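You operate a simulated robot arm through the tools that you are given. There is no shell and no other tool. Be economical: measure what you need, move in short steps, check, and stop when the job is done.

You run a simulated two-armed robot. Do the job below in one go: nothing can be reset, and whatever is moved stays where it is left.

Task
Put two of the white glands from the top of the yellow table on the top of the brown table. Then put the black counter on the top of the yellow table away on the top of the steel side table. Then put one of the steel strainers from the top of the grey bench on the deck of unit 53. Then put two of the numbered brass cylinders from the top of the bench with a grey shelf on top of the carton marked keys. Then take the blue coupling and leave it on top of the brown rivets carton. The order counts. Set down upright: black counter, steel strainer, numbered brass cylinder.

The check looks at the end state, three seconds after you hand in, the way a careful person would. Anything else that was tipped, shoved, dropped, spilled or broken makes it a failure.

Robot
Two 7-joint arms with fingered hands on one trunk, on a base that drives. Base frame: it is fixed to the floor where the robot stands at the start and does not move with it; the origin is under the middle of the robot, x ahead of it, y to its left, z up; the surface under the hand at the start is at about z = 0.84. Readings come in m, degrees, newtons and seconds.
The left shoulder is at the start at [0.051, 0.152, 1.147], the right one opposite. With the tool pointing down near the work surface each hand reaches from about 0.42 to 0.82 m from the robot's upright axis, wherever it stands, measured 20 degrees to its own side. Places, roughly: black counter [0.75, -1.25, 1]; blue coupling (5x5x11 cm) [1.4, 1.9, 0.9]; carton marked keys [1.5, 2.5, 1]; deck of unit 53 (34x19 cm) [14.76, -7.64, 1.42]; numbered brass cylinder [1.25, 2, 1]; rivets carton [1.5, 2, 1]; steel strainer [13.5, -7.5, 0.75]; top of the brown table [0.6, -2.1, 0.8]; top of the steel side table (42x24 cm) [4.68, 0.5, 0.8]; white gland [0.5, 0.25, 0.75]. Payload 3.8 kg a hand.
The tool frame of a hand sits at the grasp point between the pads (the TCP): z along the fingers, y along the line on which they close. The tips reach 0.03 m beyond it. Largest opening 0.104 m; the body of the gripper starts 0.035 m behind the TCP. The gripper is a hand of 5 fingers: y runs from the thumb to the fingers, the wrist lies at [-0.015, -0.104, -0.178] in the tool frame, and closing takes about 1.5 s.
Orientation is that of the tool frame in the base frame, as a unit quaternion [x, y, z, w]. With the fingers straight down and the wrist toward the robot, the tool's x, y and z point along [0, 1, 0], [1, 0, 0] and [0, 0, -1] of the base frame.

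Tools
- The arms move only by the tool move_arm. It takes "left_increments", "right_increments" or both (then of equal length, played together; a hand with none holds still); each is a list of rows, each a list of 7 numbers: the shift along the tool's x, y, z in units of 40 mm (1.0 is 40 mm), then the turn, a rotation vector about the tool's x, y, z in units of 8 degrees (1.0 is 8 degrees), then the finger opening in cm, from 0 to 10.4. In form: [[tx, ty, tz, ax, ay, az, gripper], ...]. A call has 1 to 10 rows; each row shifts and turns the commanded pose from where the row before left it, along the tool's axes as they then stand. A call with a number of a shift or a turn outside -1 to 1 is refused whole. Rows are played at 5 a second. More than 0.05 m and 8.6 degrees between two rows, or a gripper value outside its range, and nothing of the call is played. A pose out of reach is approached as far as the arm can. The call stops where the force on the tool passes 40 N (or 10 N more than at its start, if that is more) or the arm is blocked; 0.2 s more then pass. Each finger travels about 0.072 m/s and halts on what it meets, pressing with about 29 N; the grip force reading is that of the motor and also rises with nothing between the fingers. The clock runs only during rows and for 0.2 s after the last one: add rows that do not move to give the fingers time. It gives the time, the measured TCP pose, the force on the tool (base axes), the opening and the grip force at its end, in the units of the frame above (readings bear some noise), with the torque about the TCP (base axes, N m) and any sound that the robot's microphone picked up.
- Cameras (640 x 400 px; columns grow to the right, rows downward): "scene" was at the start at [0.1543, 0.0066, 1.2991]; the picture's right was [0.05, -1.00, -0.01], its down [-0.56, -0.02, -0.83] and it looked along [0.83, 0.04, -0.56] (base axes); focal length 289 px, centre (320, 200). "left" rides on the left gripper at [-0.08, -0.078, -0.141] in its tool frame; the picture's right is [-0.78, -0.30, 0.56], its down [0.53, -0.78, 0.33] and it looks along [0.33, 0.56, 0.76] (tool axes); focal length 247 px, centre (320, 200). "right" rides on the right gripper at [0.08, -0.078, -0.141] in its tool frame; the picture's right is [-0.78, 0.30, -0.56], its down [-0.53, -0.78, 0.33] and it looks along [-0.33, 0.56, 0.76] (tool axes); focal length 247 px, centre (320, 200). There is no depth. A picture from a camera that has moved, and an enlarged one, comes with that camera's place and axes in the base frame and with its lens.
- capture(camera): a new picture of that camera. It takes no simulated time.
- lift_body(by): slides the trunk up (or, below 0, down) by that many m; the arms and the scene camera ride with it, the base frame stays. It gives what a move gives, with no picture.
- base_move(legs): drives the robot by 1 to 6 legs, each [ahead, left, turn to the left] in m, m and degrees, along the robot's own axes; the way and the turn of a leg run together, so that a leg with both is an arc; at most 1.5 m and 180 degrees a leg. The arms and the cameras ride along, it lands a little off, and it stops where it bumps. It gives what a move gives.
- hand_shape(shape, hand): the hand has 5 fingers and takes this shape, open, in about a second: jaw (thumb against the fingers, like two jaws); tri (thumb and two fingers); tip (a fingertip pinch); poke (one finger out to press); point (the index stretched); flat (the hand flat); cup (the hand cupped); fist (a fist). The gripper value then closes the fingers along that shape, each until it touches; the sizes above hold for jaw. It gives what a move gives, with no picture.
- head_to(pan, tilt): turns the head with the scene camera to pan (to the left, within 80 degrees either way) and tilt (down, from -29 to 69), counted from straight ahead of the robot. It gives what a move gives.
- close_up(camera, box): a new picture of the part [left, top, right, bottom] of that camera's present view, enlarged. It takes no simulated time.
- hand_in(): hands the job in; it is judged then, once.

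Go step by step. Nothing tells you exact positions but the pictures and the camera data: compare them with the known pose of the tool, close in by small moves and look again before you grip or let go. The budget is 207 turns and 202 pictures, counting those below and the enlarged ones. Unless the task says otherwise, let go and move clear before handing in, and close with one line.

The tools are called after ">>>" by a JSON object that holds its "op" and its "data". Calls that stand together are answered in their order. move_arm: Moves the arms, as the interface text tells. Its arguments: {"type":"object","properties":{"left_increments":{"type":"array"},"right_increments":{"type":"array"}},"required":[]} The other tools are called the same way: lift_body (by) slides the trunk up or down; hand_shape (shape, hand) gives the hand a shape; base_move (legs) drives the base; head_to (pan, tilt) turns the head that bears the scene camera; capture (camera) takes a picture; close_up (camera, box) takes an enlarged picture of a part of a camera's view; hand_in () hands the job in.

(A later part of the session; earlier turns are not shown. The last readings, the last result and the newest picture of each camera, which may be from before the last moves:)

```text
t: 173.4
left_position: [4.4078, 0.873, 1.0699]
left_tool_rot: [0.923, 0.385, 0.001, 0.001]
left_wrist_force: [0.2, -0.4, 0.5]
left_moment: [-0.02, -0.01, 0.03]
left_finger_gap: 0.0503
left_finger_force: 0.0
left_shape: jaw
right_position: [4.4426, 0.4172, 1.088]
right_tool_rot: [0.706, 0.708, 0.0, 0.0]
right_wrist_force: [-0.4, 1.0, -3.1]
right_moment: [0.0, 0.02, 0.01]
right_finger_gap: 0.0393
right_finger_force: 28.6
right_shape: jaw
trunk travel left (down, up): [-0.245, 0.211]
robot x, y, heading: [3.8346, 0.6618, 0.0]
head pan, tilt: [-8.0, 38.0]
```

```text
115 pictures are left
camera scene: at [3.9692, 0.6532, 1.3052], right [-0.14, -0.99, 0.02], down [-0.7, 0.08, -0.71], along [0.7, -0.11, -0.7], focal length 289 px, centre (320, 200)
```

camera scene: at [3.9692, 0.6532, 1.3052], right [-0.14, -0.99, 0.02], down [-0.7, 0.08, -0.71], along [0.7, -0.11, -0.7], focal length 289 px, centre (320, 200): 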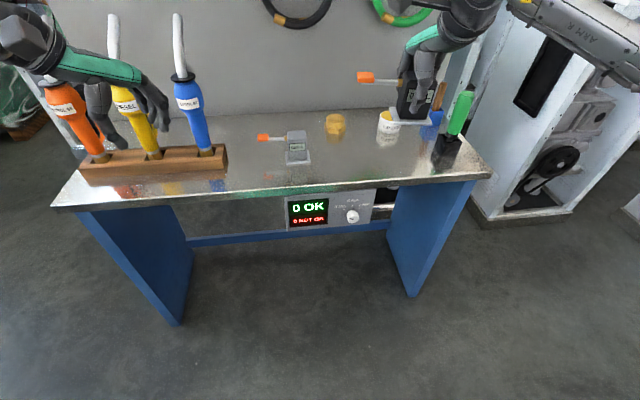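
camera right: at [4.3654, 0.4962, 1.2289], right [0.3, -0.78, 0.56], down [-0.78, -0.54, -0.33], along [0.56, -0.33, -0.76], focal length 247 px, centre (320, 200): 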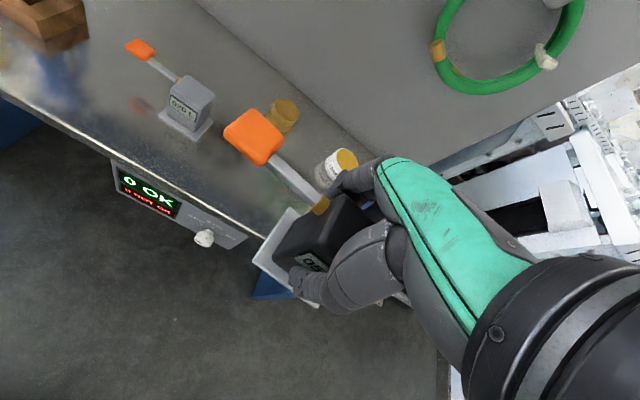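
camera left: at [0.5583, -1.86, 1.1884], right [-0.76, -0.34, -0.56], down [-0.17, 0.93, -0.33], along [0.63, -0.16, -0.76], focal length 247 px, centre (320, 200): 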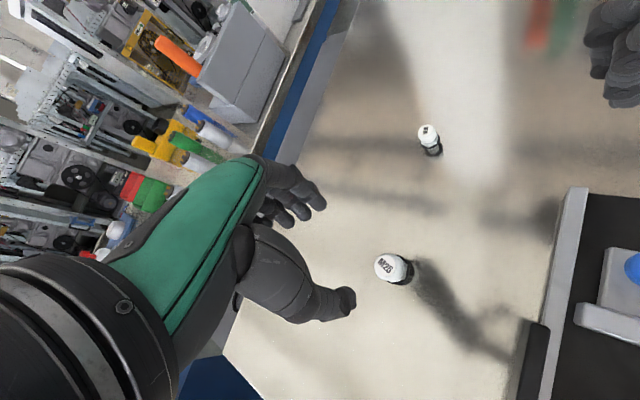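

>>> {"op": "move_arm", "data": {"left_increments": [[-0.4, -0.8, 0, 0, 0, 0, 5], [-0.4, -0.8, 0, 0, 0, 0, 5], [-0.4, -0.8, 0, 0, 0, 0, 5], [0, 0, 0, 0, 0, 0, 5], [0, 0, 0, 0, 0, 0, 5], [0, 0, 0, 0, 0, 0, 5], [0, 0, 0, 0, 0, 0, 5]], "right_increments": [[0.1, 0.78, 0, 0, 0, 0, 2.5], [0.1, 0.78, 0, 0, 0, 0, 2.5], [0.1, 0.74, 0, 0, 0, 0, 2.5], [0, 0, 1, 0, 0, 0, 2.5], [0, 0, 1, 0, 0, 0, 2.5], [0, 0, 1, 0, 0, 0, 2.5], [0, 0, 1, 0, 0, 0, 2.5]]}}

>>> {"op": "capture", "data": {"camera": "right"}}

>>> {"op": "close_up", "data": {"camera": "scene", "box": [250, 60, 490, 210]}}

```text
t: 175.0
left_position: [4.3071, 0.9039, 1.072]
left_tool_rot: [0.923, 0.384, -0.001, -0.001]
left_wrist_force: [0.5, 0.1, -0.5]
left_moment: [0.0, 0.01, 0.02]
left_finger_gap: 0.0504
left_finger_force: 0.1
left_shape: jaw
right_position: [4.5366, 0.4298, 0.9276]
right_tool_rot: [0.706, 0.708, -0.002, -0.001]
right_wrist_force: [0.9, -0.2, -3.4]
right_moment: [0.0, 0.01, 0.0]
right_finger_gap: 0.0391
right_finger_force: 29.6
right_shape: jaw
trunk travel left (down, up): [-0.245, 0.211]
robot x, y, heading: [3.8341, 0.6662, 0.2]
head pan, tilt: [-8.0, 38.0]
```

```text
114 pictures are left
camera right: at [4.4598, 0.5084, 1.0693], right [0.3, -0.78, 0.56], down [-0.78, -0.54, -0.33], along [0.56, -0.33, -0.76], focal length 247 px, centre (320, 200)
```

right: 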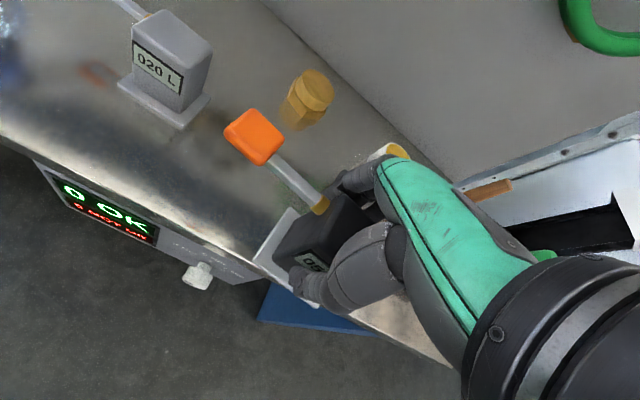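

```text
2.67 times, centred on (370, 135) of scene
camera zoom: at [3.9711, 0.6527, 1.3048], right [-0.14, -0.99, 0.02], down [-0.7, 0.08, -0.71], along [0.7, -0.11, -0.7], focal length 771 px, centre (187, 373)
```

zoom: 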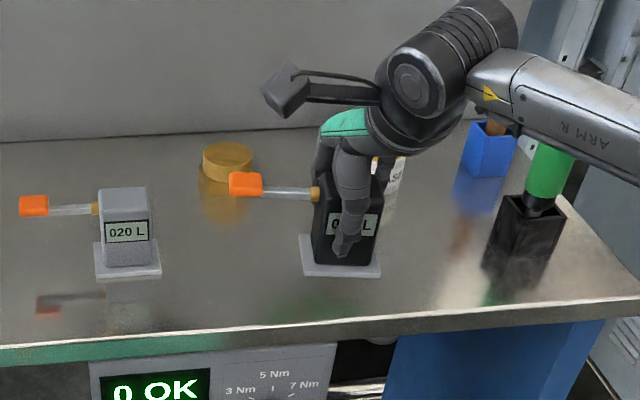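

The spot is clear. I'll lower to contact.

>>> {"op": "move_arm", "data": {"right_increments": [[0, 0, 0.4, 0, 0, 0, 2.5], [0, 0, 0.25, 0, 0, 0, 2.5], [0, 0, 0.1, 0, 0, 0, 2.5]]}}

```text
t: 175.8
left_position: [4.3064, 0.907, 1.0702]
left_tool_rot: [0.923, 0.385, -0.001, 0.0]
left_wrist_force: [0.4, -0.6, 0.9]
left_moment: [-0.01, 0.01, 0.02]
left_finger_gap: 0.0503
left_finger_force: 0.1
left_shape: jaw
right_position: [4.5341, 0.4296, 0.8965]
right_tool_rot: [0.706, 0.708, -0.001, -0.001]
right_wrist_force: [-0.8, -0.3, -2.9]
right_moment: [0.02, 0.03, 0.01]
right_finger_gap: 0.0393
right_finger_force: 28.7
right_shape: jaw
trunk travel left (down, up): [-0.245, 0.211]
robot x, y, heading: [3.8358, 0.6581, 0.2]
head pan, tilt: [-8.0, 38.0]
```

>>> {"op": "move_arm", "data": {"right_increments": [[0, 0, 0.1, 0, 0, 0, 2.5], [0, 0, 0.1, 0, 0, 0, 2.5]]}}

>>> {"op": "close_up", "data": {"camera": "scene", "box": [310, 80, 450, 168]}}

```text
t: 176.4
left_position: [4.3056, 0.9069, 1.0713]
left_tool_rot: [0.923, 0.384, 0.0, 0.0]
left_wrist_force: [-0.6, -0.5, 0.2]
left_moment: [0.01, -0.02, 0.04]
left_finger_gap: 0.0506
left_finger_force: 0.1
left_shape: jaw
right_position: [4.5346, 0.43, 0.8899]
right_tool_rot: [0.706, 0.708, -0.001, 0.0]
right_wrist_force: [-0.1, 1.0, -2.7]
right_moment: [-0.03, 0.01, -0.03]
right_finger_gap: 0.0393
right_finger_force: 28.9
right_shape: jaw
trunk travel left (down, up): [-0.245, 0.211]
robot x, y, heading: [3.8377, 0.6615, 0.0]
head pan, tilt: [-8.0, 38.0]
```

```text
4.55 times, centred on (380, 124) of scene
camera zoom: at [3.9704, 0.6532, 1.3049], right [-0.14, -0.99, 0.02], down [-0.7, 0.08, -0.71], along [0.7, -0.11, -0.7], focal length 1314 px, centre (47, 546)
```

zoom: 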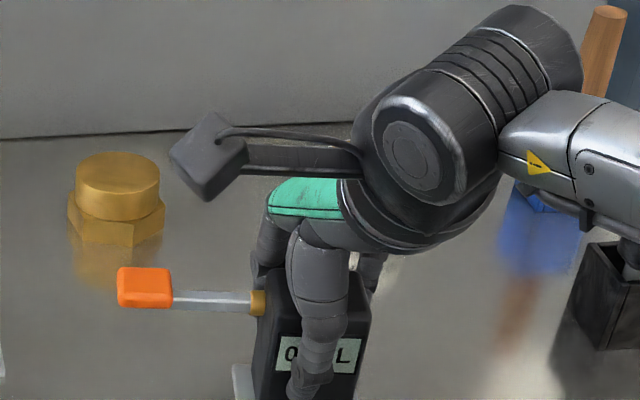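

>>> {"op": "move_arm", "data": {"right_increments": [[0, 0, 0.12, 0, 0, 0, 2.5], [0, 0, 0.12, 0, 0, 0, 2.5]]}}

>>> {"op": "close_up", "data": {"camera": "scene", "box": [310, 110, 450, 198]}}

```text
t: 177.0
left_position: [4.306, 0.9049, 1.0711]
left_tool_rot: [0.923, 0.385, -0.001, 0.001]
left_wrist_force: [0.3, -0.1, -0.5]
left_moment: [0.02, 0.0, 0.0]
left_finger_gap: 0.0504
left_finger_force: 0.1
left_shape: jaw
right_position: [4.5348, 0.4294, 0.8801]
right_tool_rot: [0.706, 0.708, 0.0, 0.0]
right_wrist_force: [-0.2, -1.4, -3.3]
right_moment: [0.02, 0.0, 0.04]
right_finger_gap: 0.0395
right_finger_force: 29.5
right_shape: jaw
trunk travel left (down, up): [-0.245, 0.211]
robot x, y, heading: [3.8362, 0.6615, 0.3]
head pan, tilt: [-8.0, 38.0]
```

```text
4.55 times, centred on (380, 154) of scene
camera zoom: at [3.9704, 0.6532, 1.3049], right [-0.14, -0.99, 0.02], down [-0.7, 0.08, -0.71], along [0.7, -0.11, -0.7], focal length 1314 px, centre (47, 409)
```

zoom: 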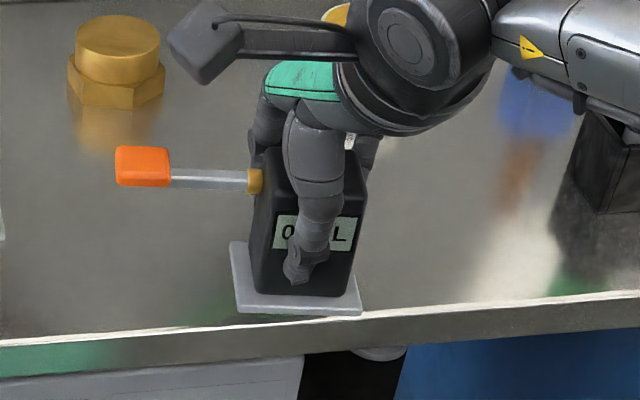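

There's no contact at 0.88, so this table is nearer z 0.80 and its front edge is at about x 4.52. I'll raise slightly and move 6 cm further in before going down.

>>> {"op": "move_arm", "data": {"right_increments": [[0, 0, -0.4, 0, 0, 0, 2.5], [-0.1, 0.75, 0, 0, 0, 0, 2.5], [-0.1, 0.75, 0, 0, 0, 0, 2.5], [0, 0, 0.5, 0, 0, 0, 2.5], [0, 0, 0.3, 0, 0, 0, 2.5]]}}

>>> {"op": "close_up", "data": {"camera": "scene", "box": [270, 80, 470, 205]}}

>>> {"op": "capture", "data": {"camera": "right"}}

```text
t: 178.2
left_position: [4.3059, 0.905, 1.0717]
left_tool_rot: [0.923, 0.385, 0.0, 0.0]
left_wrist_force: [-0.5, -1.2, -0.3]
left_moment: [-0.02, 0.01, -0.02]
left_finger_gap: 0.0502
left_finger_force: 0.1
left_shape: jaw
right_position: [4.5906, 0.4202, 0.8625]
right_tool_rot: [0.706, 0.708, 0.0, 0.001]
right_wrist_force: [0.9, -0.3, -3.6]
right_moment: [0.01, 0.04, 0.01]
right_finger_gap: 0.0391
right_finger_force: 28.6
right_shape: jaw
right hand out of reach, approached as far as the arm can: row 5
trunk travel left (down, up): [-0.245, 0.211]
robot x, y, heading: [3.8341, 0.6657, 0.1]
head pan, tilt: [-8.0, 38.0]
```

```text
3.20 times, centred on (370, 142) of scene
camera zoom: at [3.9706, 0.6527, 1.3049], right [-0.14, -0.99, 0.02], down [-0.7, 0.08, -0.71], along [0.7, -0.11, -0.7], focal length 925 px, centre (160, 384)
```

zoom: 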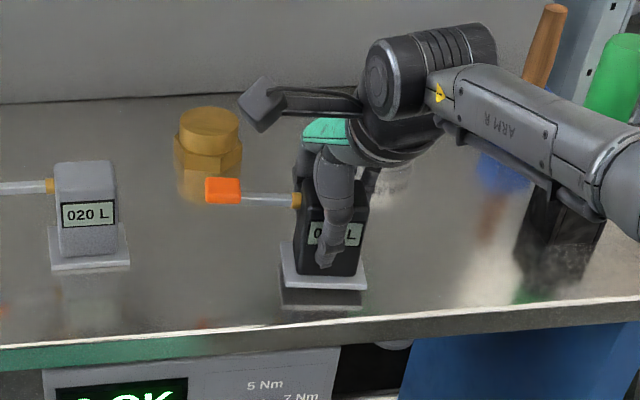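

```text
109 pictures are left
camera right: at [4.5151, 0.4997, 1.004], right [0.3, -0.78, 0.56], down [-0.78, -0.54, -0.33], along [0.56, -0.33, -0.76], focal length 247 px, centre (320, 200)
```

right: 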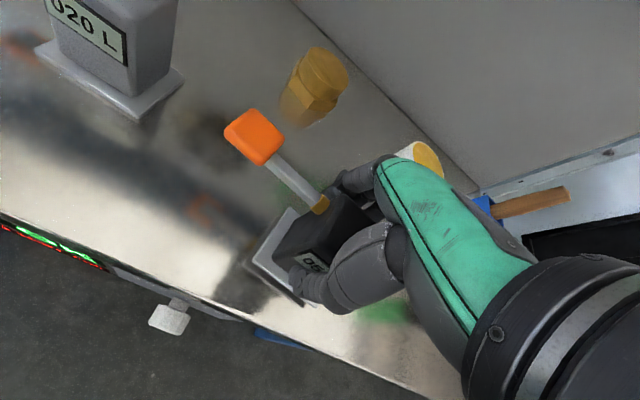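

The reflection shows the plate about 1 cm above the top. The arm is near its reach limit, so I'll lower the trunk in small amounts.

>>> {"op": "lift_body", "data": {"by": -0.006}}

>>> {"op": "close_up", "data": {"camera": "scene", "box": [320, 120, 440, 195]}}

```text
t: 178.7
left_position: [4.3069, 0.9066, 1.0628]
left_tool_rot: [0.923, 0.384, 0.0, 0.0]
left_wrist_force: [0.3, -0.3, 0.8]
left_moment: [-0.03, 0.0, 0.03]
left_finger_gap: 0.0506
left_finger_force: 0.1
left_shape: jaw
right_position: [4.5916, 0.4211, 0.8574]
right_tool_rot: [0.706, 0.708, -0.002, -0.001]
right_wrist_force: [0.4, 0.0, -3.5]
right_moment: [0.08, 0.03, -0.01]
right_finger_gap: 0.0392
right_finger_force: 29.0
right_shape: jaw
trunk travel left (down, up): [-0.239, 0.217]
robot x, y, heading: [3.8325, 0.6677, -0.2]
head pan, tilt: [-8.0, 38.0]
```

```text
5.33 times, centred on (380, 158) of scene
camera zoom: at [3.9735, 0.653, 1.2978], right [-0.14, -0.99, 0.02], down [-0.7, 0.08, -0.71], along [0.7, -0.11, -0.71], focal length 1541 px, centre (0, 427)
```

zoom: 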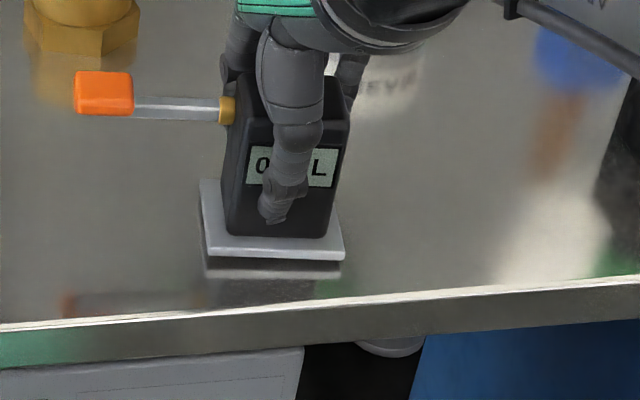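

>>> {"op": "lift_body", "data": {"by": -0.003}}

>>> {"op": "close_up", "data": {"camera": "scene", "box": [320, 120, 440, 195]}}

```text
t: 179.2
left_position: [4.3065, 0.9075, 1.0603]
left_tool_rot: [0.923, 0.384, 0.0, 0.0]
left_wrist_force: [-1.4, 0.1, -0.2]
left_moment: [-0.02, 0.0, 0.03]
left_finger_gap: 0.0507
left_finger_force: 0.0
left_shape: jaw
right_position: [4.5914, 0.4222, 0.8533]
right_tool_rot: [0.707, 0.707, -0.001, -0.001]
right_wrist_force: [0.8, 0.6, -3.3]
right_moment: [0.0, -0.01, 0.0]
right_finger_gap: 0.0391
right_finger_force: 29.0
right_shape: jaw
trunk travel left (down, up): [-0.236, 0.22]
robot x, y, heading: [3.8315, 0.6653, -0.0]
head pan, tilt: [-8.0, 38.0]
```

```text
5.33 times, centred on (380, 158) of scene
camera zoom: at [3.9746, 0.6532, 1.2943], right [-0.14, -0.99, 0.02], down [-0.71, 0.08, -0.7], along [0.69, -0.11, -0.71], focal length 1541 px, centre (0, 427)
```

zoom: 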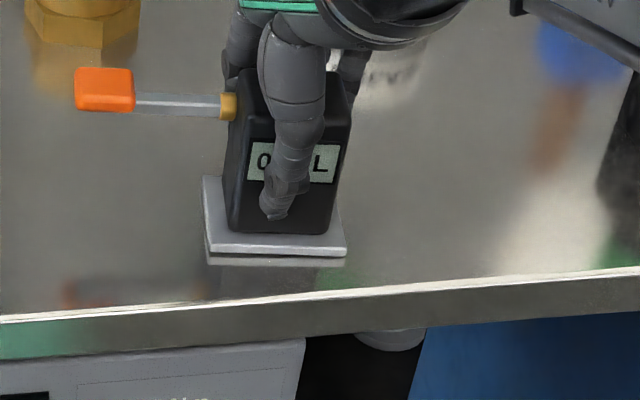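

>>> {"op": "lift_body", "data": {"by": -0.003}}

>>> {"op": "close_up", "data": {"camera": "scene", "box": [320, 120, 440, 195]}}

```text
t: 179.8
left_position: [4.3052, 0.9064, 1.0587]
left_tool_rot: [0.924, 0.383, 0.0, 0.0]
left_wrist_force: [-1.0, -0.2, 0.1]
left_moment: [0.02, -0.02, -0.03]
left_finger_gap: 0.0505
left_finger_force: 0.1
left_shape: jaw
right_position: [4.5909, 0.4217, 0.8539]
right_tool_rot: [0.707, 0.708, 0.001, 0.001]
right_wrist_force: [-0.2, 0.2, 4.7]
right_moment: [-0.04, -0.04, 0.01]
right_finger_gap: 0.0392
right_finger_force: 28.9
right_shape: jaw
trunk travel left (down, up): [-0.233, 0.223]
robot x, y, heading: [3.8347, 0.663, 0.2]
head pan, tilt: [-8.0, 38.0]
```

```text
5.33 times, centred on (380, 158) of scene
camera zoom: at [3.975, 0.6534, 1.291], right [-0.14, -0.99, 0.02], down [-0.71, 0.08, -0.7], along [0.69, -0.11, -0.71], focal length 1541 px, centre (0, 427)
```

zoom: 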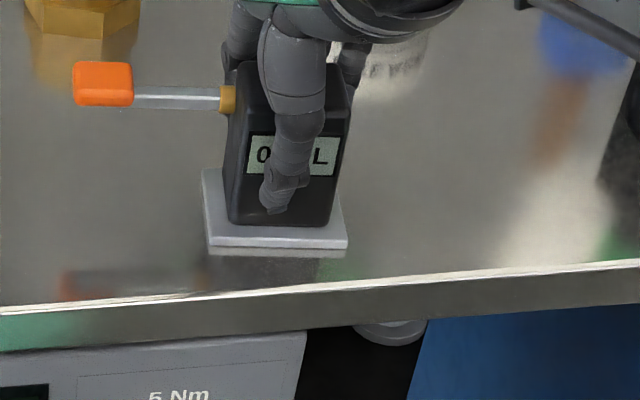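

The plate is in contact (force reversed to about 5 N). I'll open slowly to 6 cm and lift straight up.

>>> {"op": "move_arm", "data": {"right_increments": [[0, 0, 0, 0, 0, 0, 4.2], [0, 0, 0, 0, 0, 0, 4.8], [0, 0, 0, 0, 0, 0, 5.4], [0, 0, 0, 0, 0, 0, 6], [0, 0, 0, 0, 0, 0, 6]]}}

>>> {"op": "lift_body", "data": {"by": 0.12}}

>>> {"op": "capture", "data": {"camera": "right"}}

>>> {"op": "capture", "data": {"camera": "scene"}}

```text
t: 181.0
left_position: [4.3058, 0.9063, 1.0586]
left_tool_rot: [0.923, 0.384, 0.0, 0.0]
left_wrist_force: [0.4, -0.1, -0.2]
left_moment: [-0.02, 0.02, 0.0]
left_finger_gap: 0.0505
left_finger_force: 0.2
left_shape: jaw
right_position: [4.5904, 0.4227, 0.8517]
right_tool_rot: [0.705, 0.709, 0.0, 0.0]
right_wrist_force: [-0.5, -0.8, 0.0]
right_moment: [-0.03, -0.01, 0.02]
right_finger_gap: 0.0597
right_finger_force: 0.1
right_shape: jaw
trunk travel left (down, up): [-0.233, 0.223]
robot x, y, heading: [3.8341, 0.6655, 0.3]
head pan, tilt: [-8.0, 38.0]
```

```text
t: 182.5
left_position: [4.3068, 0.9078, 1.1781]
left_tool_rot: [0.923, 0.384, 0.0, 0.0]
left_wrist_force: [0.3, 0.2, 0.1]
left_moment: [0.0, -0.01, -0.01]
left_finger_gap: 0.0504
left_finger_force: 0.0
left_shape: jaw
right_position: [4.5885, 0.4226, 1.0378]
right_tool_rot: [0.706, 0.707, 0.03, 0.029]
right_wrist_force: [0.4, 0.6, -0.5]
right_moment: [0.01, 0.01, 0.01]
right_finger_gap: 0.0594
right_finger_force: 0.0
right_shape: jaw
trunk travel left (down, up): [-0.353, 0.103]
robot x, y, heading: [3.833, 0.663, 0.1]
head pan, tilt: [-8.0, 38.0]
```

```text
105 pictures are left
camera right: at [4.501, 0.5013, 1.1708], right [0.25, -0.78, 0.58], down [-0.75, -0.54, -0.4], along [0.62, -0.33, -0.71], focal length 247 px, centre (320, 200)
```

right: 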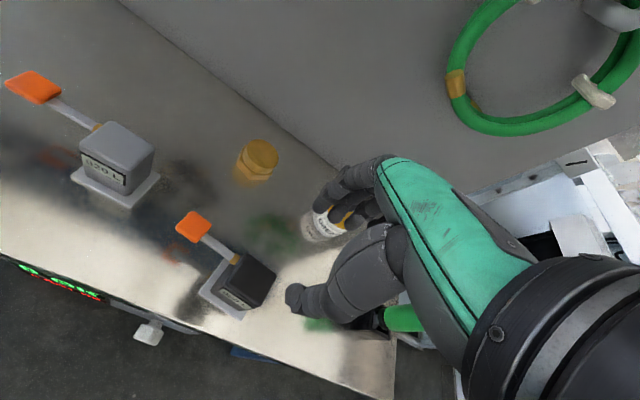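

```text
104 pictures are left
camera scene: at [3.9322, 0.6533, 1.4257], right [-0.14, -0.99, 0.0], down [-0.63, 0.08, -0.77], along [0.76, -0.11, -0.64], focal length 289 px, centre (320, 200)
```

scene: 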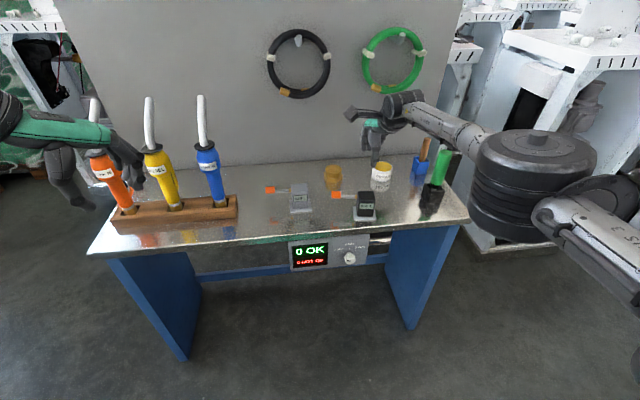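

The counter stands upright on the steel table, so step 2 is done. I'll back out to the aisle, turn to -y and look for the way to unit 53 at (14.8, -7.6).

>>> {"op": "base_move", "data": {"legs": [[-0.7, 0, 0], [-0.7, 0, 0], [0, 0, -90]]}}

>>> {"op": "move_arm", "data": {"right_increments": [[0, -0.8, -0.5, 0, 0, 0, 8], [0, -0.8, -0.5, 0, 0, 0, 8], [0, -0.8, 0, 0, 0, 0, 8]]}}

>>> {"op": "head_to", "data": {"pan": 20, "tilt": 8}}

>>> {"op": "capture", "data": {"camera": "scene"}}

```text
t: 193.7
left_position: [2.658, 0.1853, 1.1778]
left_tool_rot: [0.921, -0.389, 0.0, 0.0]
left_wrist_force: [-0.3, -0.3, -0.6]
left_moment: [0.01, 0.03, -0.03]
left_finger_gap: 0.0505
left_finger_force: 0.1
left_shape: jaw
right_position: [2.1679, -0.0903, 1.0385]
right_tool_rot: [0.999, -0.008, 0.0, 0.042]
right_wrist_force: [-0.4, -0.6, 0.6]
right_moment: [-0.04, -0.03, 0.02]
right_finger_gap: 0.0597
right_finger_force: 0.1
right_shape: jaw
trunk travel left (down, up): [-0.353, 0.103]
robot x, y, heading: [2.4215, 0.6584, -91.1]
head pan, tilt: [-8.0, 38.0]
```

```text
t: 194.5
left_position: [2.656, 0.1845, 1.178]
left_tool_rot: [0.921, -0.389, 0.0, 0.0]
left_wrist_force: [-1.1, -0.5, 0.4]
left_moment: [-0.01, 0.01, 0.0]
left_finger_gap: 0.0505
left_finger_force: 0.1
left_shape: jaw
right_position: [2.1683, 0.0098, 1.0695]
right_tool_rot: [0.999, -0.009, -0.001, 0.043]
right_wrist_force: [0.1, 0.0, -0.1]
right_moment: [0.02, -0.03, 0.0]
right_finger_gap: 0.0794
right_finger_force: 0.0
right_shape: jaw
trunk travel left (down, up): [-0.353, 0.103]
robot x, y, heading: [2.4209, 0.6614, -91.0]
head pan, tilt: [-8.0, 38.0]
```

```text
t: 195.4
left_position: [2.6564, 0.1845, 1.1776]
left_tool_rot: [0.921, -0.389, 0.0, 0.0]
left_wrist_force: [-0.1, 0.1, -0.4]
left_moment: [0.03, -0.02, 0.02]
left_finger_gap: 0.0502
left_finger_force: 0.0
left_shape: jaw
right_position: [2.1683, 0.0085, 1.0683]
right_tool_rot: [0.999, -0.008, 0.0, 0.042]
right_wrist_force: [0.5, 0.3, 0.5]
right_moment: [0.01, 0.03, 0.01]
right_finger_gap: 0.0794
right_finger_force: 0.0
right_shape: jaw
trunk travel left (down, up): [-0.353, 0.103]
robot x, y, heading: [2.4185, 0.6599, -91.0]
head pan, tilt: [20.0, 8.0]
```

```text
103 pictures are left
camera scene: at [2.4502, 0.5604, 1.4734], right [-0.95, -0.33, -0.01], down [-0.05, 0.16, -0.99], along [0.32, -0.93, -0.17], focal length 289 px, centre (320, 200)
```

scene: 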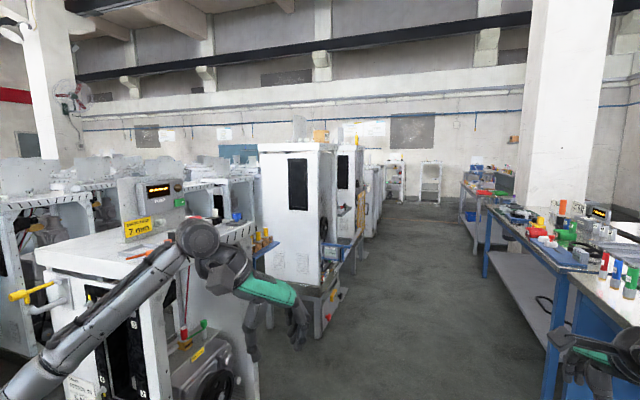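

The aisle runs from x of about 1.75 to 3.05. I'll drive down it in steps, correcting heading.

>>> {"op": "base_move", "data": {"legs": [[1.2, 0, 1.0], [1.2, 0, 0]]}}

>>> {"op": "head_to", "data": {"pan": 5, "tilt": 10}}

>>> {"op": "capture", "data": {"camera": "scene"}}

>>> {"op": "head_to", "data": {"pan": 50, "tilt": 8}}

>>> {"op": "capture", "data": {"camera": "scene"}}

```text
t: 207.1
left_position: [2.7015, -2.1855, 1.1787]
left_tool_rot: [0.929, -0.371, 0.0, 0.0]
left_wrist_force: [-0.1, 0.4, 0.0]
left_moment: [0.02, -0.01, 0.01]
left_finger_gap: 0.0503
left_finger_force: 0.2
left_shape: jaw
right_position: [2.2207, -2.3783, 1.0691]
right_tool_rot: [0.999, 0.011, 0.001, 0.043]
right_wrist_force: [-0.2, 0.1, -0.3]
right_moment: [0.0, -0.03, -0.01]
right_finger_gap: 0.0797
right_finger_force: 0.0
right_shape: jaw
trunk travel left (down, up): [-0.353, 0.103]
robot x, y, heading: [2.447, -1.7182, -88.5]
head pan, tilt: [20.0, 8.0]
```

```text
t: 207.9
left_position: [2.7021, -2.1857, 1.1785]
left_tool_rot: [0.928, -0.372, 0.0, 0.0]
left_wrist_force: [-0.7, 0.9, -0.5]
left_moment: [0.03, 0.02, 0.02]
left_finger_gap: 0.0504
left_finger_force: 0.0
left_shape: jaw
right_position: [2.2206, -2.3792, 1.0691]
right_tool_rot: [0.999, 0.011, 0.001, 0.042]
right_wrist_force: [0.4, 0.5, 1.3]
right_moment: [0.02, 0.03, 0.01]
right_finger_gap: 0.0797
right_finger_force: 0.0
right_shape: jaw
trunk travel left (down, up): [-0.353, 0.103]
robot x, y, heading: [2.4517, -1.7223, -88.7]
head pan, tilt: [5.0, 10.0]
```

```text
102 pictures are left
camera scene: at [2.4574, -1.8235, 1.4701], right [-0.99, -0.11, 0.0], down [-0.02, 0.2, -0.98], along [0.11, -0.97, -0.2], focal length 289 px, centre (320, 200)
```

scene: 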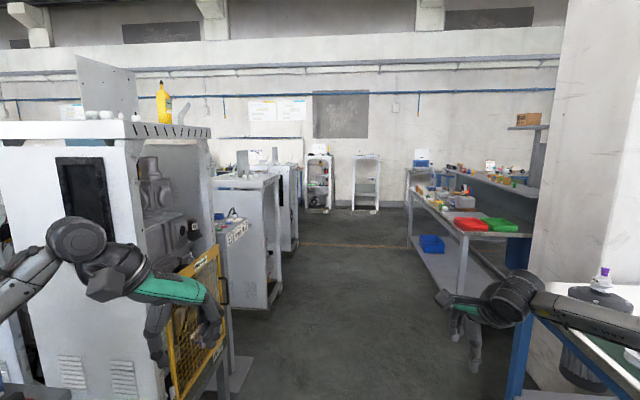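

```text
t: 209.0
left_position: [2.7022, -2.186, 1.1782]
left_tool_rot: [0.928, -0.371, 0.0, 0.0]
left_wrist_force: [-0.7, 0.3, 0.8]
left_moment: [-0.02, -0.03, 0.02]
left_finger_gap: 0.0505
left_finger_force: 0.1
left_shape: jaw
right_position: [2.2204, -2.3791, 1.069]
right_tool_rot: [0.999, 0.011, 0.0, 0.042]
right_wrist_force: [-0.5, -0.1, -0.6]
right_moment: [-0.01, 0.02, -0.03]
right_finger_gap: 0.0798
right_finger_force: 0.1
right_shape: jaw
trunk travel left (down, up): [-0.353, 0.103]
robot x, y, heading: [2.4516, -1.7193, -88.6]
head pan, tilt: [50.0, 8.0]
```

```text
101 pictures are left
camera scene: at [2.5194, -1.7889, 1.4743], right [-0.63, -0.78, -0.02], down [-0.11, 0.12, -0.99], along [0.77, -0.62, -0.16], focal length 289 px, centre (320, 200)
```

scene: 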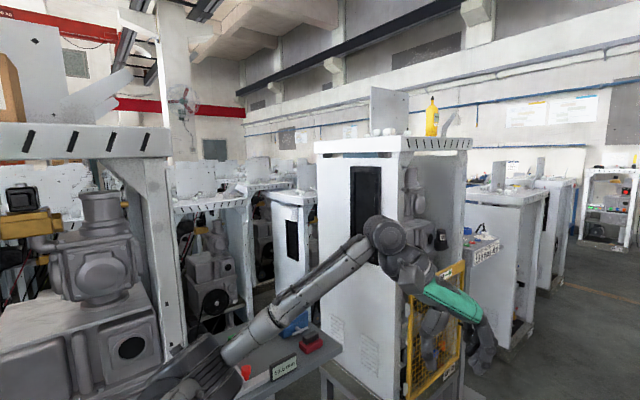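

>>> {"op": "base_move", "data": {"legs": [[0.2, -0.12, -1.3], [1.2, 0, 0], [1.2, 0, 0], [0.8, 0, 0]]}}

>>> {"op": "head_to", "data": {"pan": 70, "tilt": 8}}

>>> {"op": "capture", "data": {"camera": "scene"}}

>>> {"op": "head_to", "data": {"pan": 20, "tilt": 8}}

>>> {"op": "capture", "data": {"camera": "scene"}}

```text
t: 226.1
left_position: [2.48, -5.6177, 1.1782]
left_tool_rot: [0.914, -0.405, 0.0, 0.0]
left_wrist_force: [0.6, -0.8, -0.2]
left_moment: [0.01, 0.03, 0.02]
left_finger_gap: 0.0503
left_finger_force: 0.1
left_shape: jaw
right_position: [1.9857, -5.7752, 1.0687]
right_tool_rot: [0.999, -0.025, -0.001, 0.042]
right_wrist_force: [-0.5, -0.1, 0.2]
right_moment: [0.01, 0.01, 0.01]
right_finger_gap: 0.0797
right_finger_force: 0.1
right_shape: jaw
trunk travel left (down, up): [-0.353, 0.103]
robot x, y, heading: [2.2654, -5.1351, -93.2]
head pan, tilt: [50.0, 8.0]
```

```text
t: 226.9
left_position: [2.4808, -5.6188, 1.1781]
left_tool_rot: [0.914, -0.406, 0.0, 0.0]
left_wrist_force: [0.3, -0.3, -0.1]
left_moment: [0.0, 0.01, -0.01]
left_finger_gap: 0.0504
left_finger_force: 0.0
left_shape: jaw
right_position: [1.9851, -5.7763, 1.0685]
right_tool_rot: [0.999, -0.026, 0.0, 0.041]
right_wrist_force: [0.4, -0.3, -0.4]
right_moment: [-0.02, 0.04, -0.02]
right_finger_gap: 0.0797
right_finger_force: 0.1
right_shape: jaw
trunk travel left (down, up): [-0.353, 0.103]
robot x, y, heading: [2.2641, -5.1297, -93.1]
head pan, tilt: [70.0, 8.0]
```

```text
100 pictures are left
camera scene: at [2.3456, -5.1826, 1.4752], right [-0.39, -0.92, -0.03], down [-0.13, 0.08, -0.99], along [0.91, -0.38, -0.15], focal length 289 px, centre (320, 200)
```

scene: 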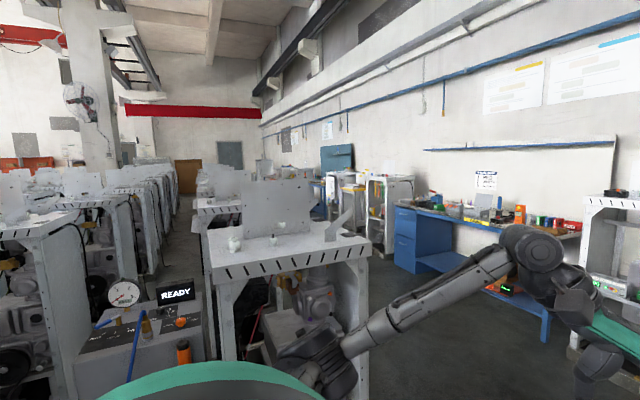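

```text
t: 228.1
left_position: [2.4796, -5.6177, 1.1779]
left_tool_rot: [0.914, -0.405, 0.0, 0.0]
left_wrist_force: [-0.3, 0.0, 0.8]
left_moment: [0.0, 0.0, -0.02]
left_finger_gap: 0.0504
left_finger_force: 0.1
left_shape: jaw
right_position: [1.9858, -5.7754, 1.0691]
right_tool_rot: [0.999, -0.026, -0.001, 0.041]
right_wrist_force: [-0.2, -0.2, 0.8]
right_moment: [-0.01, 0.0, -0.02]
right_finger_gap: 0.0798
right_finger_force: 0.0
right_shape: jaw
trunk travel left (down, up): [-0.353, 0.103]
robot x, y, heading: [2.2606, -5.1337, -93.0]
head pan, tilt: [20.0, 8.0]
```

```text
99 pictures are left
camera scene: at [2.2875, -5.2346, 1.4735], right [-0.96, -0.29, -0.01], down [-0.04, 0.16, -0.99], along [0.29, -0.94, -0.17], focal length 289 px, centre (320, 200)
```

scene: 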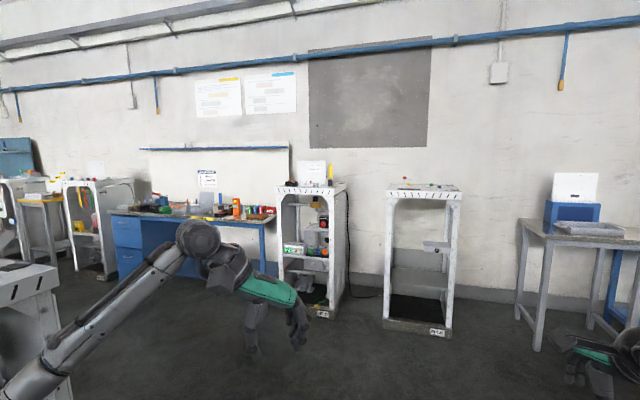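

A wide aisle along +x runs at y of about -6.1 to -7.5, between the machine row and the wall benches. I'll go there and turn to +x.

>>> {"op": "base_move", "data": {"legs": [[1.25, 0, 0], [0, 0, 93], [0.6, -0.4, 0]]}}

>>> {"op": "head_to", "data": {"pan": 0, "tilt": 12}}

>>> {"op": "capture", "data": {"camera": "scene"}}

```text
t: 241.8
left_position: [3.273, -6.5539, 1.1785]
left_tool_rot: [0.926, 0.378, 0.0, 0.0]
left_wrist_force: [-0.4, 0.6, 0.2]
left_moment: [0.01, -0.02, 0.0]
left_finger_gap: 0.0504
left_finger_force: 0.2
left_shape: jaw
right_position: [3.4491, -7.0406, 1.0687]
right_tool_rot: [0.711, 0.702, 0.029, 0.031]
right_wrist_force: [-0.3, -0.5, 0.8]
right_moment: [-0.04, -0.01, 0.0]
right_finger_gap: 0.0799
right_finger_force: 0.1
right_shape: jaw
trunk travel left (down, up): [-0.353, 0.103]
robot x, y, heading: [2.7981, -6.7901, -0.9]
head pan, tilt: [20.0, 8.0]
```

```text
t: 242.7
left_position: [3.2733, -6.5551, 1.1771]
left_tool_rot: [0.926, 0.378, 0.001, 0.001]
left_wrist_force: [0.4, -0.2, -1.0]
left_moment: [-0.02, 0.01, 0.03]
left_finger_gap: 0.0503
left_finger_force: 0.0
left_shape: jaw
right_position: [3.4508, -7.0426, 1.0692]
right_tool_rot: [0.711, 0.702, 0.03, 0.03]
right_wrist_force: [-0.4, -0.3, -0.2]
right_moment: [-0.03, -0.01, 0.04]
right_finger_gap: 0.0796
right_finger_force: 0.0
right_shape: jaw
trunk travel left (down, up): [-0.353, 0.103]
robot x, y, heading: [2.7964, -6.7949, -0.7]
head pan, tilt: [0.0, 12.0]
```

```text
98 pictures are left
camera scene: at [2.9044, -6.7914, 1.4668], right [-0.01, -1.0, 0.0], down [-0.24, 0.0, -0.97], along [0.97, -0.01, -0.24], focal length 289 px, centre (320, 200)
```

scene: 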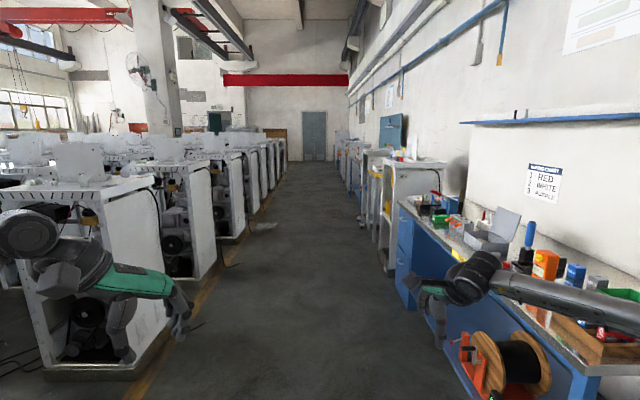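

>>> {"op": "base_move", "data": {"legs": [[1.5, 0.12, 0.8], [1.5, 0, 0], [1.5, 0, 0]]}}

>>> {"op": "capture", "data": {"camera": "scene"}}

```text
refused: leg 1 is longer than a leg can be; nothing moved
```

```text
97 pictures are left
camera scene: at [2.9044, -6.7914, 1.4668], right [-0.01, -1.0, 0.0], down [-0.24, 0.0, -0.97], along [0.97, -0.01, -0.24], focal length 289 px, centre (320, 200)
```

scene: 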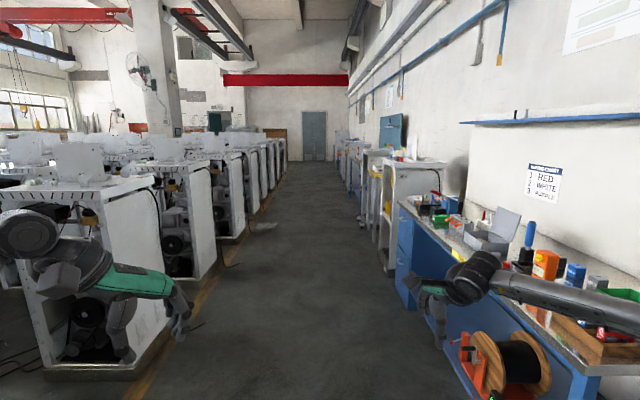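

>>> {"op": "base_move", "data": {"legs": [[1.45, 0.12, 0.8], [1.5, 0, 0], [1.5, 0, 0]]}}

>>> {"op": "capture", "data": {"camera": "scene"}}

```text
t: 263.9
left_position: [7.7181, -6.4796, 1.1783]
left_tool_rot: [0.927, 0.376, 0.0, 0.001]
left_wrist_force: [-0.3, -0.2, -0.6]
left_moment: [0.0, 0.01, 0.02]
left_finger_gap: 0.0504
left_finger_force: 0.0
left_shape: jaw
right_position: [7.8932, -6.969, 1.0694]
right_tool_rot: [0.712, 0.701, 0.03, 0.031]
right_wrist_force: [-0.2, -0.6, 0.0]
right_moment: [-0.02, 0.0, -0.02]
right_finger_gap: 0.0799
right_finger_force: 0.0
right_shape: jaw
trunk travel left (down, up): [-0.353, 0.103]
robot x, y, heading: [7.2455, -6.7187, -1.0]
head pan, tilt: [0.0, 12.0]
```

```text
96 pictures are left
camera scene: at [7.3488, -6.7159, 1.4669], right [-0.01, -1.0, 0.0], down [-0.24, 0.0, -0.97], along [0.97, -0.01, -0.24], focal length 289 px, centre (320, 200)
```

scene: 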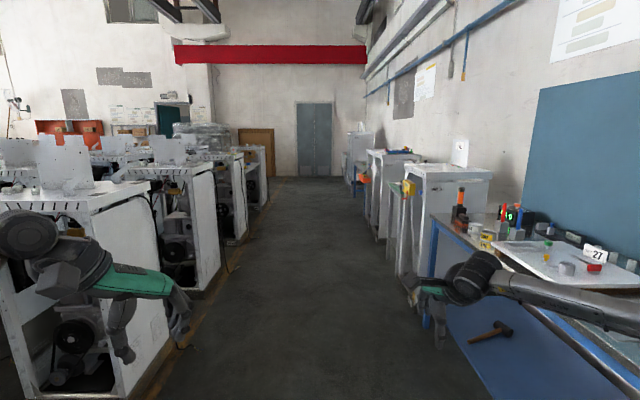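

>>> {"op": "base_move", "data": {"legs": [[1.45, 0.1, 1.0], [1.5, 0, 0], [1.2, 0, 0]]}}

>>> {"op": "capture", "data": {"camera": "scene"}}

>>> {"op": "head_to", "data": {"pan": -35, "tilt": 15}}

>>> {"op": "capture", "data": {"camera": "scene"}}

```text
t: 283.8
left_position: [11.8357, -6.3358, 1.1788]
left_tool_rot: [0.921, 0.39, 0.0, 0.001]
left_wrist_force: [0.0, -0.2, 0.1]
left_moment: [0.01, -0.06, 0.0]
left_finger_gap: 0.0503
left_finger_force: 0.1
left_shape: jaw
right_position: [12.026, -6.8172, 1.0693]
right_tool_rot: [0.7, 0.713, 0.03, 0.031]
right_wrist_force: [0.1, -0.7, 0.1]
right_moment: [-0.02, 0.0, 0.03]
right_finger_gap: 0.0798
right_finger_force: 0.1
right_shape: jaw
trunk travel left (down, up): [-0.353, 0.103]
robot x, y, heading: [11.3693, -6.5883, 1.0]
head pan, tilt: [0.0, 12.0]
```

```text
95 pictures are left
camera scene: at [11.4733, -6.5825, 1.4669], right [0.02, -1.0, 0.0], down [-0.24, 0.0, -0.97], along [0.97, 0.02, -0.24], focal length 289 px, centre (320, 200)
```

scene: 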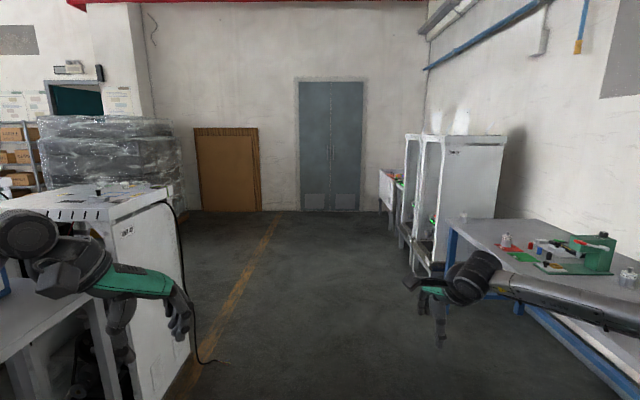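

```text
t: 284.8
left_position: [11.8361, -6.335, 1.1782]
left_tool_rot: [0.921, 0.391, 0.0, 0.001]
left_wrist_force: [0.2, 0.3, -0.4]
left_moment: [0.0, 0.0, 0.0]
left_finger_gap: 0.0503
left_finger_force: 0.1
left_shape: jaw
right_position: [12.0265, -6.8179, 1.0684]
right_tool_rot: [0.7, 0.712, 0.031, 0.03]
right_wrist_force: [0.8, 0.2, 0.5]
right_moment: [-0.04, 0.03, -0.01]
right_finger_gap: 0.0797
right_finger_force: 0.1
right_shape: jaw
trunk travel left (down, up): [-0.353, 0.103]
robot x, y, heading: [11.3663, -6.5852, 0.8]
head pan, tilt: [-35.0, 15.0]
```

```text
94 pictures are left
camera scene: at [11.4578, -6.6364, 1.4625], right [-0.56, -0.83, 0.02], down [-0.24, 0.14, -0.96], along [0.79, -0.54, -0.28], focal length 289 px, centre (320, 200)
```

scene: 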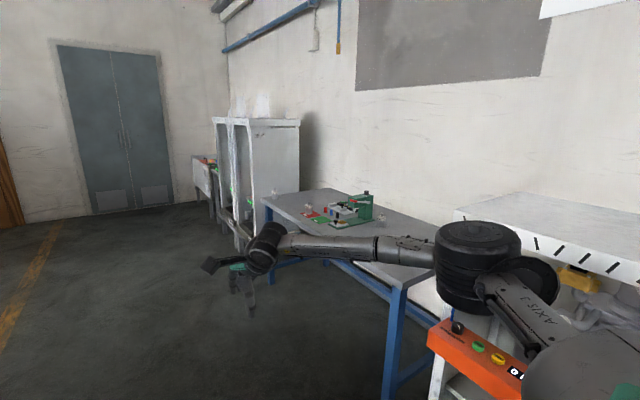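

The grey bench with blue legs is at about x 12.3–13.9, y below -7.4, with a green fixture on it. I'll go alongside and turn to face it.

>>> {"op": "base_move", "data": {"legs": [[1.5, 0.0, -0.8], [0.2, 0, 0], [0, 0, -90]]}}

>>> {"op": "head_to", "data": {"pan": 0, "tilt": 28}}

>>> {"op": "capture", "data": {"camera": "scene"}}

>>> {"op": "head_to", "data": {"pan": 45, "tilt": 12}}

>>> {"op": "capture", "data": {"camera": "scene"}}

```text
t: 297.1
left_position: [13.2895, -7.0311, 1.178]
left_tool_rot: [0.925, -0.38, 0.0, 0.0]
left_wrist_force: [-0.3, 0.4, -0.8]
left_moment: [0.01, 0.01, 0.02]
left_finger_gap: 0.0503
left_finger_force: 0.0
left_shape: jaw
right_position: [12.804, -7.2177, 1.0695]
right_tool_rot: [0.999, 0.001, 0.0, 0.044]
right_wrist_force: [0.3, -0.5, 0.5]
right_moment: [0.0, -0.01, 0.03]
right_finger_gap: 0.0796
right_finger_force: 0.0
right_shape: jaw
trunk travel left (down, up): [-0.353, 0.103]
robot x, y, heading: [13.0454, -6.5593, -89.6]
head pan, tilt: [-35.0, 15.0]
```

```text
t: 298.2
left_position: [13.29, -7.0312, 1.1786]
left_tool_rot: [0.925, -0.381, 0.0, 0.0]
left_wrist_force: [0.6, -0.7, 0.3]
left_moment: [-0.02, -0.02, -0.01]
left_finger_gap: 0.0504
left_finger_force: 0.1
left_shape: jaw
right_position: [12.8035, -7.2169, 1.0692]
right_tool_rot: [0.999, 0.002, 0.0, 0.043]
right_wrist_force: [0.6, 0.1, -0.1]
right_moment: [0.0, 0.04, 0.02]
right_finger_gap: 0.0798
right_finger_force: 0.1
right_shape: jaw
trunk travel left (down, up): [-0.353, 0.103]
robot x, y, heading: [13.0448, -6.5595, -89.8]
head pan, tilt: [0.0, 28.0]
```

```text
93 pictures are left
camera scene: at [13.0436, -6.6625, 1.441], right [-1.0, 0.0, 0.0], down [0.0, 0.5, -0.87], along [0.0, -0.87, -0.5], focal length 289 px, centre (320, 200)
```

scene: 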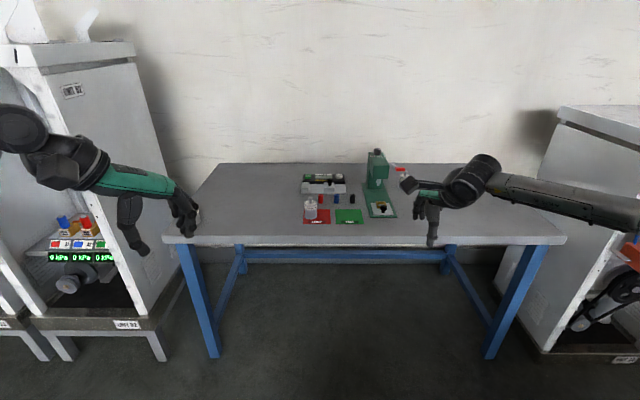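

```text
t: 299.3
left_position: [13.2885, -7.0317, 1.1776]
left_tool_rot: [0.925, -0.38, 0.0, 0.001]
left_wrist_force: [0.9, 0.3, 0.0]
left_moment: [0.01, 0.0, 0.02]
left_finger_gap: 0.0506
left_finger_force: 0.1
left_shape: jaw
right_position: [12.8044, -7.2156, 1.0698]
right_tool_rot: [0.999, 0.002, 0.0, 0.042]
right_wrist_force: [-0.5, -0.5, 0.3]
right_moment: [0.02, 0.03, 0.01]
right_finger_gap: 0.0797
right_finger_force: 0.2
right_shape: jaw
trunk travel left (down, up): [-0.353, 0.103]
robot x, y, heading: [13.045, -6.5587, -89.8]
head pan, tilt: [45.0, 12.0]
```

```text
92 pictures are left
camera scene: at [13.1094, -6.6378, 1.4676], right [-0.71, -0.71, -0.02], down [-0.15, 0.18, -0.97], along [0.69, -0.68, -0.23], focal length 289 px, centre (320, 200)
```

scene: 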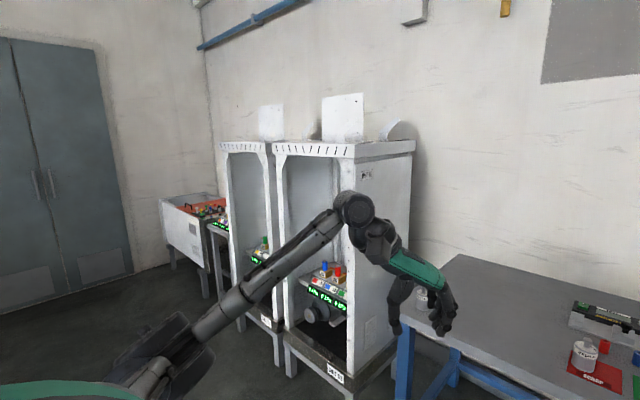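

>>> {"op": "close_up", "data": {"camera": "scene", "box": [210, 80, 430, 380]}}

>>> {"op": "head_to", "data": {"pan": 12, "tilt": 35}}

>>> {"op": "close_up", "data": {"camera": "scene", "box": [220, 100, 560, 310]}}

>>> {"op": "capture", "data": {"camera": "left"}}

```text
1.33 times, centred on (320, 230) of scene
camera zoom: at [13.1094, -6.6378, 1.4676], right [-0.71, -0.71, -0.02], down [-0.15, 0.18, -0.97], along [0.69, -0.68, -0.23], focal length 385 px, centre (320, 160)
```

zoom: 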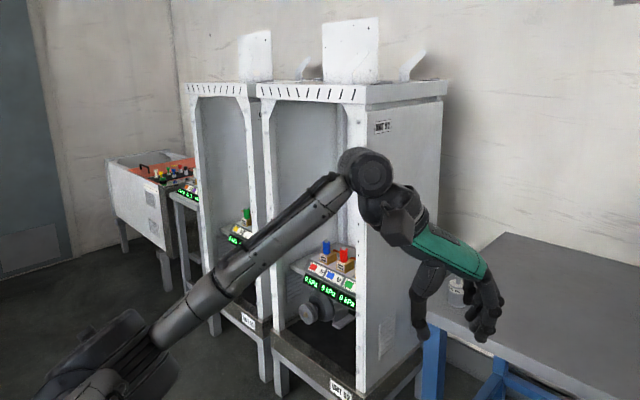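

```text
t: 300.3
left_position: [13.289, -7.0314, 1.1777]
left_tool_rot: [0.925, -0.381, 0.0, 0.0]
left_wrist_force: [-0.2, -0.6, 0.2]
left_moment: [0.03, 0.01, -0.01]
left_finger_gap: 0.0504
left_finger_force: 0.0
left_shape: jaw
right_position: [12.8041, -7.216, 1.0679]
right_tool_rot: [0.999, 0.002, -0.001, 0.043]
right_wrist_force: [-0.8, -0.6, -0.7]
right_moment: [0.01, -0.02, -0.02]
right_finger_gap: 0.0794
right_finger_force: 0.0
right_shape: jaw
trunk travel left (down, up): [-0.353, 0.103]
robot x, y, heading: [13.0462, -6.5637, -89.8]
head pan, tilt: [12.0, 35.0]
```

```text
1.88 times, centred on (390, 205) of scene
camera zoom: at [13.0619, -6.657, 1.4302], right [-0.98, -0.21, -0.01], down [-0.12, 0.58, -0.8], along [0.17, -0.78, -0.6], focal length 544 px, centre (188, 191)
```

zoom: 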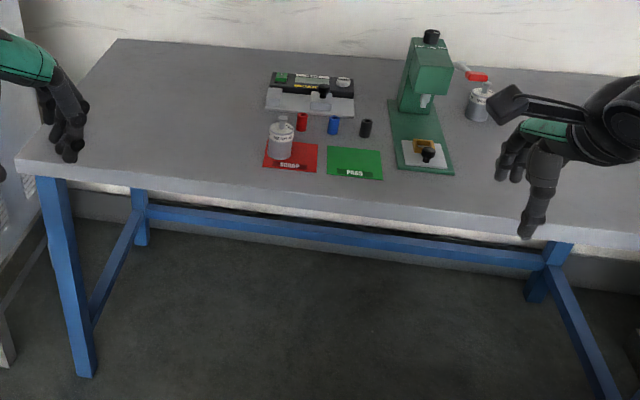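

```text
89 pictures are left
camera left: at [13.287, -6.921, 1.3177], right [-0.34, 0.76, -0.56], down [0.93, 0.18, -0.33], along [-0.15, -0.63, -0.76], focal length 247 px, centre (320, 200)
```

left: 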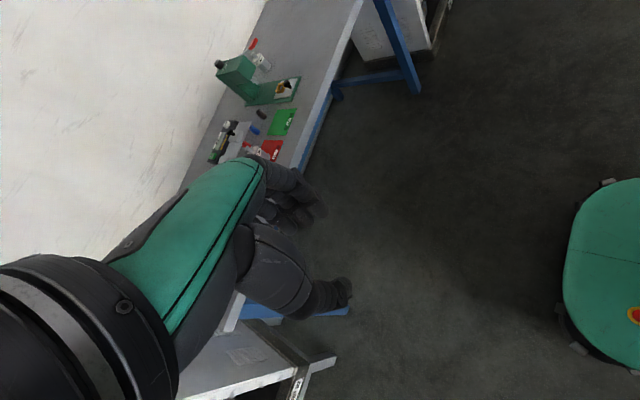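

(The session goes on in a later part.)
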